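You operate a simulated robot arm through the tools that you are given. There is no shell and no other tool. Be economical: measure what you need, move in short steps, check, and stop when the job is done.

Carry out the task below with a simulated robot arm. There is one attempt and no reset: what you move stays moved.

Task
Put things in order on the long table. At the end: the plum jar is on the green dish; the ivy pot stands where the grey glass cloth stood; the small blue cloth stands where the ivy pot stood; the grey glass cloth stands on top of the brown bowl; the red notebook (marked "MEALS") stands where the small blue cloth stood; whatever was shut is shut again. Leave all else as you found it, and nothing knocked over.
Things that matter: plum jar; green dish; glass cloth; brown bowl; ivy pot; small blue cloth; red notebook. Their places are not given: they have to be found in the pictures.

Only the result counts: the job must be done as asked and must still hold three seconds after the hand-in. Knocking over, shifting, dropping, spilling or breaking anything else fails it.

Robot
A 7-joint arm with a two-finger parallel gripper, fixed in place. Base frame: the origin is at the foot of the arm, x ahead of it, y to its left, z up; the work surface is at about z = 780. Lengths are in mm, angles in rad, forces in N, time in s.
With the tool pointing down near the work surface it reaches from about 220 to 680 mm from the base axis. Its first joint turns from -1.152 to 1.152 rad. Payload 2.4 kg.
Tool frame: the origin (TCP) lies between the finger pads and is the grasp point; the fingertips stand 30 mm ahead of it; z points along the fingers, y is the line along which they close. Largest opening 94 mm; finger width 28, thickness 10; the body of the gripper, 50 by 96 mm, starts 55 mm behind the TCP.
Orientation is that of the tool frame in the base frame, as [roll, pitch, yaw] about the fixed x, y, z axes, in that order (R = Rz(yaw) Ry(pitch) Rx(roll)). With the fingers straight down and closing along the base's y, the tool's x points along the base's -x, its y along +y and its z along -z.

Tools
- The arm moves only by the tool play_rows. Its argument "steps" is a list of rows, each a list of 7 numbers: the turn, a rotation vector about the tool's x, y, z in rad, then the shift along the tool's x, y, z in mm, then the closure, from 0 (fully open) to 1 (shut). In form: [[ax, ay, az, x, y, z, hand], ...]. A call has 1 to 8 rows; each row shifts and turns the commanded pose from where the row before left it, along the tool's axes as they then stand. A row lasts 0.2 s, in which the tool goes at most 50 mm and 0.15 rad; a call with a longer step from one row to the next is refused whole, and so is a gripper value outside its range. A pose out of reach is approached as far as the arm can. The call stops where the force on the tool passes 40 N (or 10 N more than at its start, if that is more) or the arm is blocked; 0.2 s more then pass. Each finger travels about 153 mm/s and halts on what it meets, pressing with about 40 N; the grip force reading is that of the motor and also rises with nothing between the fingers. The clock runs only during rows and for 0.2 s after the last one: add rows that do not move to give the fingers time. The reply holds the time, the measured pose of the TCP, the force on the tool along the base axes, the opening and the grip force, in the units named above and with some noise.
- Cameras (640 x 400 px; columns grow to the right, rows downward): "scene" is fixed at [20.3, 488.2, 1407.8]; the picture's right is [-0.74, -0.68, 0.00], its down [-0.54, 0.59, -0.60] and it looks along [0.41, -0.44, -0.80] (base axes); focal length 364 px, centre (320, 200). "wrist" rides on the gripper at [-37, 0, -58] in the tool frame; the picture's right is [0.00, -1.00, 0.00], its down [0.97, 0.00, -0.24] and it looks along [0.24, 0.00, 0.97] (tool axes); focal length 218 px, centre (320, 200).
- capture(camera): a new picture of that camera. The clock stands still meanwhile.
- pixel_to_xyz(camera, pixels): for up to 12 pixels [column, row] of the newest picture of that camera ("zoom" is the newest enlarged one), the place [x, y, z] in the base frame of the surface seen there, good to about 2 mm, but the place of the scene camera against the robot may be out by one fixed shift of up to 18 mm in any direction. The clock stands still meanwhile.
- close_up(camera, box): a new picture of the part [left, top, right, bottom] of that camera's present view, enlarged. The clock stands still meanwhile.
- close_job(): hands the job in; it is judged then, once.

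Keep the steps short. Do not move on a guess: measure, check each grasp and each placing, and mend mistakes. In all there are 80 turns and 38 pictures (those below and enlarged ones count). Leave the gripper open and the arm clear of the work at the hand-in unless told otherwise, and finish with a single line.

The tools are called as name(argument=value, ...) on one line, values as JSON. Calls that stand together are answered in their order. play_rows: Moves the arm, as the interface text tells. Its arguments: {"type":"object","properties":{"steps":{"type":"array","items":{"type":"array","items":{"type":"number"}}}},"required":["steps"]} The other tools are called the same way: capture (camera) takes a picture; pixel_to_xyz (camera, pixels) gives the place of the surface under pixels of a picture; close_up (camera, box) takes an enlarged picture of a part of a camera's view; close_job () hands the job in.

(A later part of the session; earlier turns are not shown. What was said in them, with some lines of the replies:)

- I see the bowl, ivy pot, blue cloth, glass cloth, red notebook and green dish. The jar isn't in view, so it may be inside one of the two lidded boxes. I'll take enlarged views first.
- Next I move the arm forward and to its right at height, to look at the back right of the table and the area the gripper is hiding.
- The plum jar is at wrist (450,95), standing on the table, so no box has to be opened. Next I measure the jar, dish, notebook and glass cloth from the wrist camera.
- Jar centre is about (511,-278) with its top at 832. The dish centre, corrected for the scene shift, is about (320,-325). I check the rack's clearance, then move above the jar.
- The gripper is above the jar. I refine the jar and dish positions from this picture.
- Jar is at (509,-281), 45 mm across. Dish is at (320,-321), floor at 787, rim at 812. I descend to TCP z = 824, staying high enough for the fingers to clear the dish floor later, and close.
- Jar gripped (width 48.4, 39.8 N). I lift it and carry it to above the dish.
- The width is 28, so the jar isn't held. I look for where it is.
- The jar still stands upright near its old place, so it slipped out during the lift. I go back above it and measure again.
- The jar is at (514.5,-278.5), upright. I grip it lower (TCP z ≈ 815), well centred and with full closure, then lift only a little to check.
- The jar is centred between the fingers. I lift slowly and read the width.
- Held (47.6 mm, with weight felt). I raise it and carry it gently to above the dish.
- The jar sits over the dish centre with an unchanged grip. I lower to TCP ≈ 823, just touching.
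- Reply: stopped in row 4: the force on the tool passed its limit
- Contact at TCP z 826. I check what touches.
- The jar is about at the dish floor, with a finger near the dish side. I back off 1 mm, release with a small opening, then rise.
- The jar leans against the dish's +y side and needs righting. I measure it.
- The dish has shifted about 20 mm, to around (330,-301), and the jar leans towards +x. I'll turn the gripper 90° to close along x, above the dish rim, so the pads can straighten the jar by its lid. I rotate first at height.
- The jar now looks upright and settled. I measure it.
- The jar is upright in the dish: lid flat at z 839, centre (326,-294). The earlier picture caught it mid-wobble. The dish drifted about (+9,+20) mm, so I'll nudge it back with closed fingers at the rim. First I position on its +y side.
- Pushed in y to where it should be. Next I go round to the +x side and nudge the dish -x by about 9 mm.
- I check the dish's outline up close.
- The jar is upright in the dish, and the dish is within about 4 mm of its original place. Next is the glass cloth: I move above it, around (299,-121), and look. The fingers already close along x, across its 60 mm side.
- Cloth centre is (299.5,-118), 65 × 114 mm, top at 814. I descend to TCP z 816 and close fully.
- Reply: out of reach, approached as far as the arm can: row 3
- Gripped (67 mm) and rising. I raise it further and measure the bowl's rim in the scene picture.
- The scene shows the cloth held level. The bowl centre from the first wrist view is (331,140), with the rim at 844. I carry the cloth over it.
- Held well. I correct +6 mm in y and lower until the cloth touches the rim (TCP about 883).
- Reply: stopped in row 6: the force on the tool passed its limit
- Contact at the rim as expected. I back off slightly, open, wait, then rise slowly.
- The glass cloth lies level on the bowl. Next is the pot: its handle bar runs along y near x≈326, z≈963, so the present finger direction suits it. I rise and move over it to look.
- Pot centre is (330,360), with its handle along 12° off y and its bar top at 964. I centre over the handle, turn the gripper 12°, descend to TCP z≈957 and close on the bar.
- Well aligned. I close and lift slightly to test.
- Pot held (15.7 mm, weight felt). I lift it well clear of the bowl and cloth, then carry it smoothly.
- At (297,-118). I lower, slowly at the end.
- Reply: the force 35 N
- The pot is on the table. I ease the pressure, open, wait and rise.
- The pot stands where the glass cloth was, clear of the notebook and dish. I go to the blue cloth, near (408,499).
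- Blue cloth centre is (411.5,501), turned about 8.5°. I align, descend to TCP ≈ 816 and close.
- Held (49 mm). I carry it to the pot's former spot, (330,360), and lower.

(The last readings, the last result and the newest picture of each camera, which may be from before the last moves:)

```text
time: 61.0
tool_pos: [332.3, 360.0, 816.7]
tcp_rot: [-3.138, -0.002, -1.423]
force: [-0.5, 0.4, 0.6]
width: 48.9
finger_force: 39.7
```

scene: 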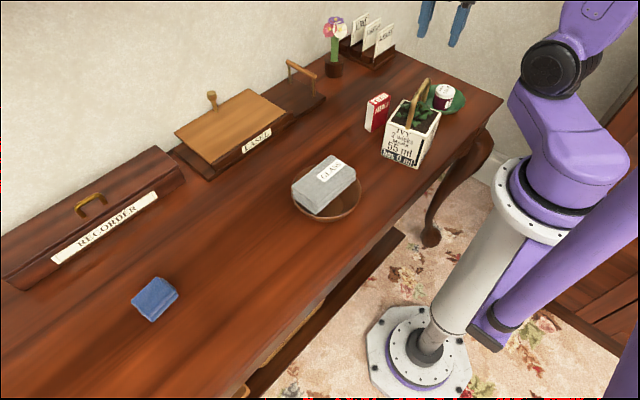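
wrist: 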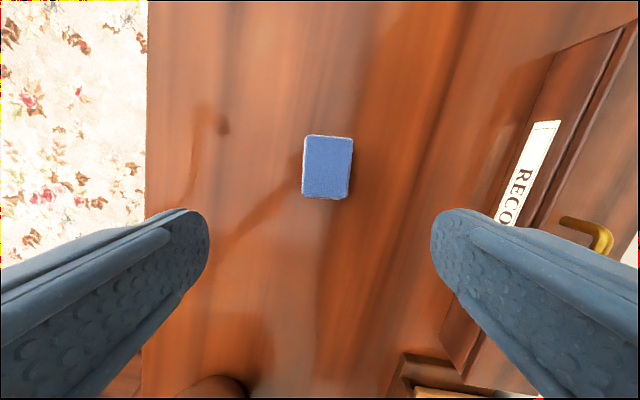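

play_rows(steps=[[0, 0, 0, 0, 0, 1, 1], [0, 0, 0, 0, 0, 1, 1], [0, 0, 0, 0, 0, 0, 1]])

```text
time: 61.8
tool_pos: [331.6, 359.3, 815.3]
tcp_rot: [-3.138, -0.004, -1.422]
force: [0.5, 0.0, -1.0]
width: 48.8
finger_force: 40.0
```

At most 1–2 mm remain. I go down 1 mm more, open, wait and rise.

play_rows(steps=[[0, 0, 0, 0, 0, 1, 1], [0, 0, 0, 0, 0, 0, 1], [0, 0, 0, 0, 0, 0, 0.35], [0, 0, 0, 0, 0, 0, 0.35], [0, 0, 0, 0, 0, 0, 0.35], [0, 0, 0, 0, 0, -10, 0.35], [0, 0, 0, 0, 0, -40, 0.35], [0, 0, 0, 0, 0, -45, 0.35]])

```text
time: 63.6
tool_pos: [331.4, 360.9, 909.8]
tcp_rot: [-3.138, -0.003, -1.422]
force: [0.2, 0.4, -0.1]
width: 61.0
finger_force: 0.1
```

Released. Next is the notebook: I rise and travel to above (405,-140).

play_rows(steps=[[0, 0, 0, 0, 0, -45, 0.1], [0, 0, 0, 10, 0, -45, 0.1], [0, 0, 0, 40, 0, -20, 0.1], [0, 0, 0, 46, 0, 0, 0.1], [0, 0, 0, 46, 0, 0, 0.1], [0, 0, 0, 46, 0, 0, 0.1], [0, 0, 0, 46, 0, 0, 0.1], [0, 0, 0, 46, 0, 0, 0.1]])

play_rows(steps=[[0, 0, 0, 46, 0, 0, 0.1], [0, 0, 0, 46, 0, 0, 0.1], [0, 0, 0, 46, 0, 0, 0.1], [0, 0, 0, 46, 0, 0, 0.1], [0, 0, 0, 35, 2, 0, 0.1], [0, 0, 0, 7, 0, 0, 0.1], [0, 0, 0, 0, 0, 0, 0.1]])

capture(camera="wrist")

```text
time: 65.4
tool_pos: [373.9, 81.4, 1021.6]
tcp_rot: [-3.138, -0.002, -1.42]
force: [0.0, -1.0, -0.1]
width: 84.8
finger_force: 0.0
```

```text
time: 67.0
tool_pos: [405.3, -141.1, 1019.0]
tcp_rot: [-3.136, -0.003, -1.423]
force: [0.2, 0.0, 0.1]
width: 84.8
finger_force: 0.0
```

```text
6 pictures are left
```

wrist: 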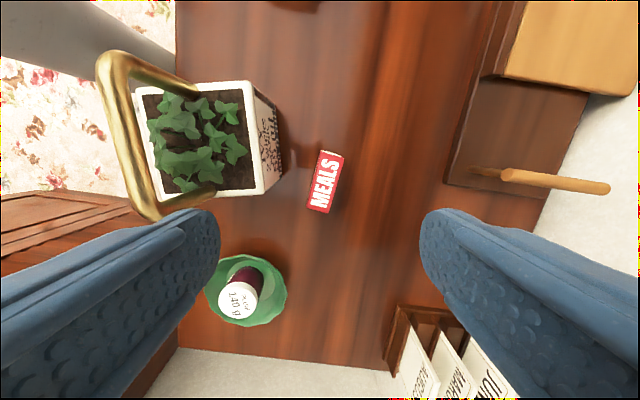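

pixel_to_xyz(camera="wrist", pixels=[[321, 154], [341, 158], [330, 210], [309, 206], [325, 182], [318, 151], [307, 208], [345, 157], [284, 115], [262, 195], [152, 218], [118, 55]])

close_up(camera="wrist", box=[230, 80, 410, 260])

```text
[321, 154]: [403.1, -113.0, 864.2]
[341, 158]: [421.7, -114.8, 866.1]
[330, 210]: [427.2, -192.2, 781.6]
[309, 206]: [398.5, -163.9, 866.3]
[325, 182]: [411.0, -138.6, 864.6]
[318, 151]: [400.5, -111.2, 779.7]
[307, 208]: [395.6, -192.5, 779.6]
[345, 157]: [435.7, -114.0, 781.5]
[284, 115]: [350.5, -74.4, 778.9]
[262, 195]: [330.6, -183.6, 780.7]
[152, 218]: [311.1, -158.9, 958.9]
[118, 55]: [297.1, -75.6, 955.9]
```

```text
2.22 times, centred on (320, 170) of wrist
```

zoom: 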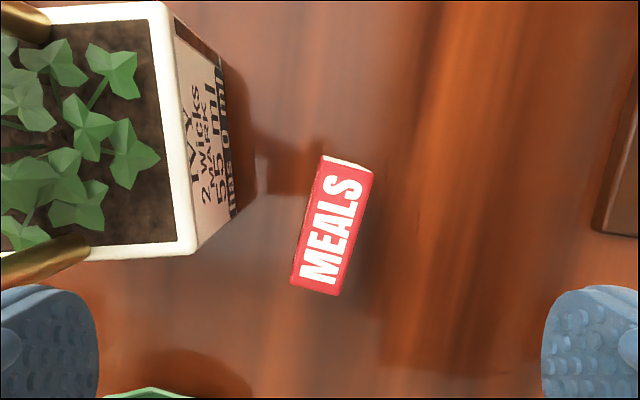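

Notebook top centre is (411,-139), 22 mm thick, long axis about 6.5° off -y, top at 866. I turn 15°, set the opening to 60 mm and descend to TCP z 840, which clears the pot at x ≤ 353.

play_rows(steps=[[0, 0, 0, -1.2, -5.4, 0, 0.36], [0, 0, 0.13, 0, 0, 0, 0.36], [0, 0, 0.13, 0, 0, 40, 0.36], [0, 0, 0, 0, 0, 45, 0.36], [0, 0, 0, 0, 0, 45, 0.36], [0, 0, 0, 0, 0, 30, 0.36], [0, 0, 0, 0, 0, 19, 0.36], [0, 0, 0, 0, 0, 0, 0.36]])

play_rows(steps=[[0, 0, 0, 0, 0, 0, 1], [0, 0, 0, 0, 0, 0, 1], [0, 0, 0, 0, 0, 0, 1]])

```text
time: 68.8
tool_pos: [409.2, -139.1, 843.4]
tcp_rot: [-3.138, -0.001, -1.683]
force: [-0.1, -0.1, 0.5]
width: 60.2
finger_force: 0.1
```

```text
time: 69.6
tool_pos: [410.7, -138.6, 842.9]
tcp_rot: [-3.137, -0.002, -1.683]
force: [-0.8, -0.6, -1.0]
width: 27.6
finger_force: 39.9
```

Gripped (27.6 mm). I lift and carry it along x≈411 to the blue cloth's former spot, (411.5,501).

play_rows(steps=[[0, 0, 0, 0, 0, -5, 1], [0, 0, 0, 0, 0, -10, 1], [0, 0, 0, 0, 0, -25, 1], [0, 0, 0, 0, 0, -35, 1], [0, 0, 0, 0, 0, -35, 1], [0, 0, 0, -10, 1.1, -15, 1], [0, 0, 0, -20, 2.2, 0, 1], [0, 0, 0, -30, 3.3, 0, 1]])

play_rows(steps=[[0, 0, 0, -40, 4.5, 0, 1], [0, 0, 0, -45, 5, 0, 1], [0, 0, 0, -45, 5, 0, 1], [0, 0, 0, -45, 5, 0, 1], [0, 0, 0, -45, 5, 0, 1], [0, 0, 0, -45, 5, 0, 1], [0, 0, 0, -45, 5, 0, 1], [0, 0, 0, -45, 5, 0, 1]])

play_rows(steps=[[0, 0, 0, -45, 5, 0, 1], [0, 0, 0, -45, 5, 0, 1], [0, 0, 0, -45, 5, 0, 1], [0, 0, 0, -40, 4.5, 0, 1], [0, 0, 0, -28, 3, 0, 1], [0, 0, 0, -15, 1.7, 0, 1], [0, 0, 0, -3, 0.3, 0, 1], [0, 0, 0, 0, 0, 0, 1]])

```text
time: 71.4
tool_pos: [409.1, -77.3, 967.2]
tcp_rot: [-3.138, -0.003, -1.68]
force: [-1.0, 0.7, -1.1]
width: 27.4
finger_force: 40.3
```

```text
time: 73.2
tool_pos: [411.8, 275.9, 964.3]
tcp_rot: [-3.139, -0.002, -1.684]
force: [-0.3, -0.1, 0.1]
width: 27.7
finger_force: 39.3
```

```text
time: 75.0
tool_pos: [410.8, 501.7, 963.8]
tcp_rot: [-3.137, -0.001, -1.682]
force: [0.4, 0.1, -0.3]
width: 28.0
finger_force: 39.8
```

At (411,502), still held. I lower to just above contact, then in 1 mm steps.

play_rows(steps=[[0, 0, 0, 0, 0, 35, 1], [0, 0, 0, 0, 0, 40, 1], [0, 0, 0, 0, 0, 28, 1], [0, 0, 0, 0, 0, 10, 1], [0, 0, 0, 0, 0, 3, 1], [0, 0, 0, 0, 0, 1, 1], [0, 0, 0, 0, 0, 1, 1], [0, 0, 0, 0, 0, 0, 1]])

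play_rows(steps=[[0, 0, 0, 0, 0, 1, 1], [0, 0, 0, 0, 0, 1, 1], [0, 0, 0, 0, 0, 0, 1]])

```text
time: 76.8
tool_pos: [411.2, 501.1, 847.4]
tcp_rot: [-3.138, -0.001, -1.682]
force: [0.8, 0.1, -1.3]
width: 27.6
finger_force: 39.6
```

```text
time: 77.6
tool_pos: [410.8, 500.5, 844.6]
tcp_rot: [-3.137, -0.002, -1.682]
force: [-0.1, 0.5, -1.3]
width: 27.6
finger_force: 40.4
```

play_rows(steps=[[0, 0, 0, 0, 0, 1, 1], [0, 0, 0, 0, 0, 0.7, 1], [0, 0, 0, 0, 0, 0, 1]])

```text
time: 78.4
tool_pos: [411.5, 501.6, 844.1]
tcp_rot: [-3.138, -0.002, -1.681]
force: [-0.3, 0.7, -1.0]
width: 27.6
finger_force: 39.8
```

play_rows(steps=[[0, 0, 0, 0, 0, 0.8, 1], [0, 0, 0, 0, 0, 0.8, 1], [0, 0, 0, 0, 0, 0, 1]])

```text
time: 79.2
tool_pos: [410.6, 500.7, 841.7]
tcp_rot: [-3.138, -0.002, -1.682]
force: [-1.0, -2.2, 6.6]
width: 27.6
finger_force: 39.9
```

Light contact (6.6 N). I open, wait, rise straight up and then check.

play_rows(steps=[[0, 0, 0, 0, 0, 0, 0.5], [0, 0, 0, 0, 0, 0, 0.5], [0, 0, 0, 0, 0, 0, 0.5], [0, 0, 0, 0, 0, -10, 0.5], [0, 0, 0, 0, 0, -35, 0.5], [0, 0, 0, 0, 0, -45, 0.3], [0, 0, 0, 0, 0, -45, 0], [0, 0, 0, 0, 0, -45, 0]])

play_rows(steps=[[0, 0, 0, 40, 20, -20, 0], [0, 0, 0, 40, 20, -20, 0], [0, 0, 0, 40, 20, 0, 0], [0, 0, 0, 40, 0, 0, 0], [0, 0, 0, 0, 0, 0, 0]])

capture(camera="scene")

close_up(camera="scene", box=[280, 60, 490, 230])

```text
time: 81.0
tool_pos: [411.2, 500.1, 1022.2]
tcp_rot: [-3.139, -0.003, -1.682]
force: [1.2, 0.6, 0.9]
width: 94.0
finger_force: 0.1
```

```text
time: 82.2
tool_pos: [333.5, 351.7, 1061.0]
tcp_rot: [-3.137, -0.002, -1.679]
force: [1.2, -0.6, 0.0]
width: 93.9
finger_force: 0.0
```

```text
4 pictures are left
```

scene: 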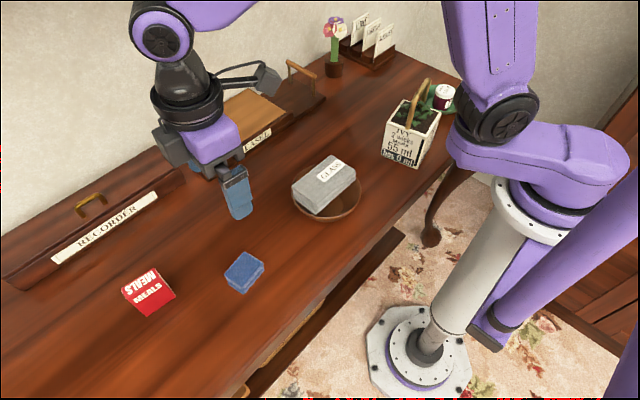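

```text
2.35 times, centred on (385, 145) of scene
```

zoom: 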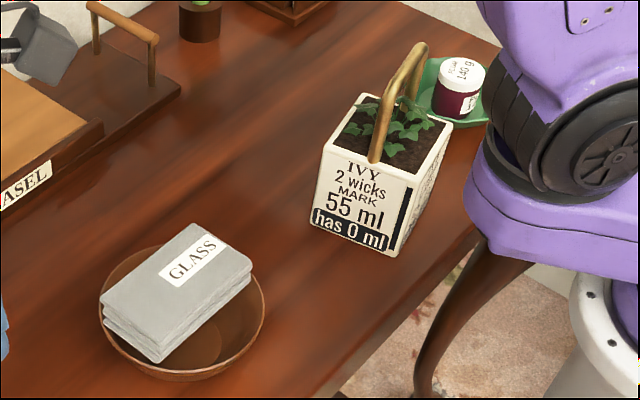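

Everything looks in place. I verify heights: notebook top, glass cloth corners, and blue cloth.

pixel_to_xyz(camera="scene", pixels=[[145, 277], [130, 285], [160, 268], [155, 302], [295, 186], [316, 205], [334, 158], [352, 174], [325, 180], [244, 268], [444, 90]])

```text
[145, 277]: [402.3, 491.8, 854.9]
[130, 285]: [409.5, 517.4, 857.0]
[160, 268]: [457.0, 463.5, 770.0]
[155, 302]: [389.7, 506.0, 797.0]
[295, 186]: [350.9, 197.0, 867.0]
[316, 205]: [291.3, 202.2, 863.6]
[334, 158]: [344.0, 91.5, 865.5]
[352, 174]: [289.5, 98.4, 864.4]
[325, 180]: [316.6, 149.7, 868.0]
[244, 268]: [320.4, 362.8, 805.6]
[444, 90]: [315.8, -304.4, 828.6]
```

The readings check out:

- The notebook stands upright, with its top at about 867 after the scene-camera correction.
- The glass cloth is level on the bowl.
- The blue cloth is on the pot's old spot.
- The jar is upright in the dish.
- The gripper is open and clear.

I'm handing the job in.

close_job()

```text
The job is handed in.
```

The job is handed in with every item placed as asked; the only thing left off its original spot is the green dish, which got nudged while the jar was set down and was pushed back to within about 4 mm.
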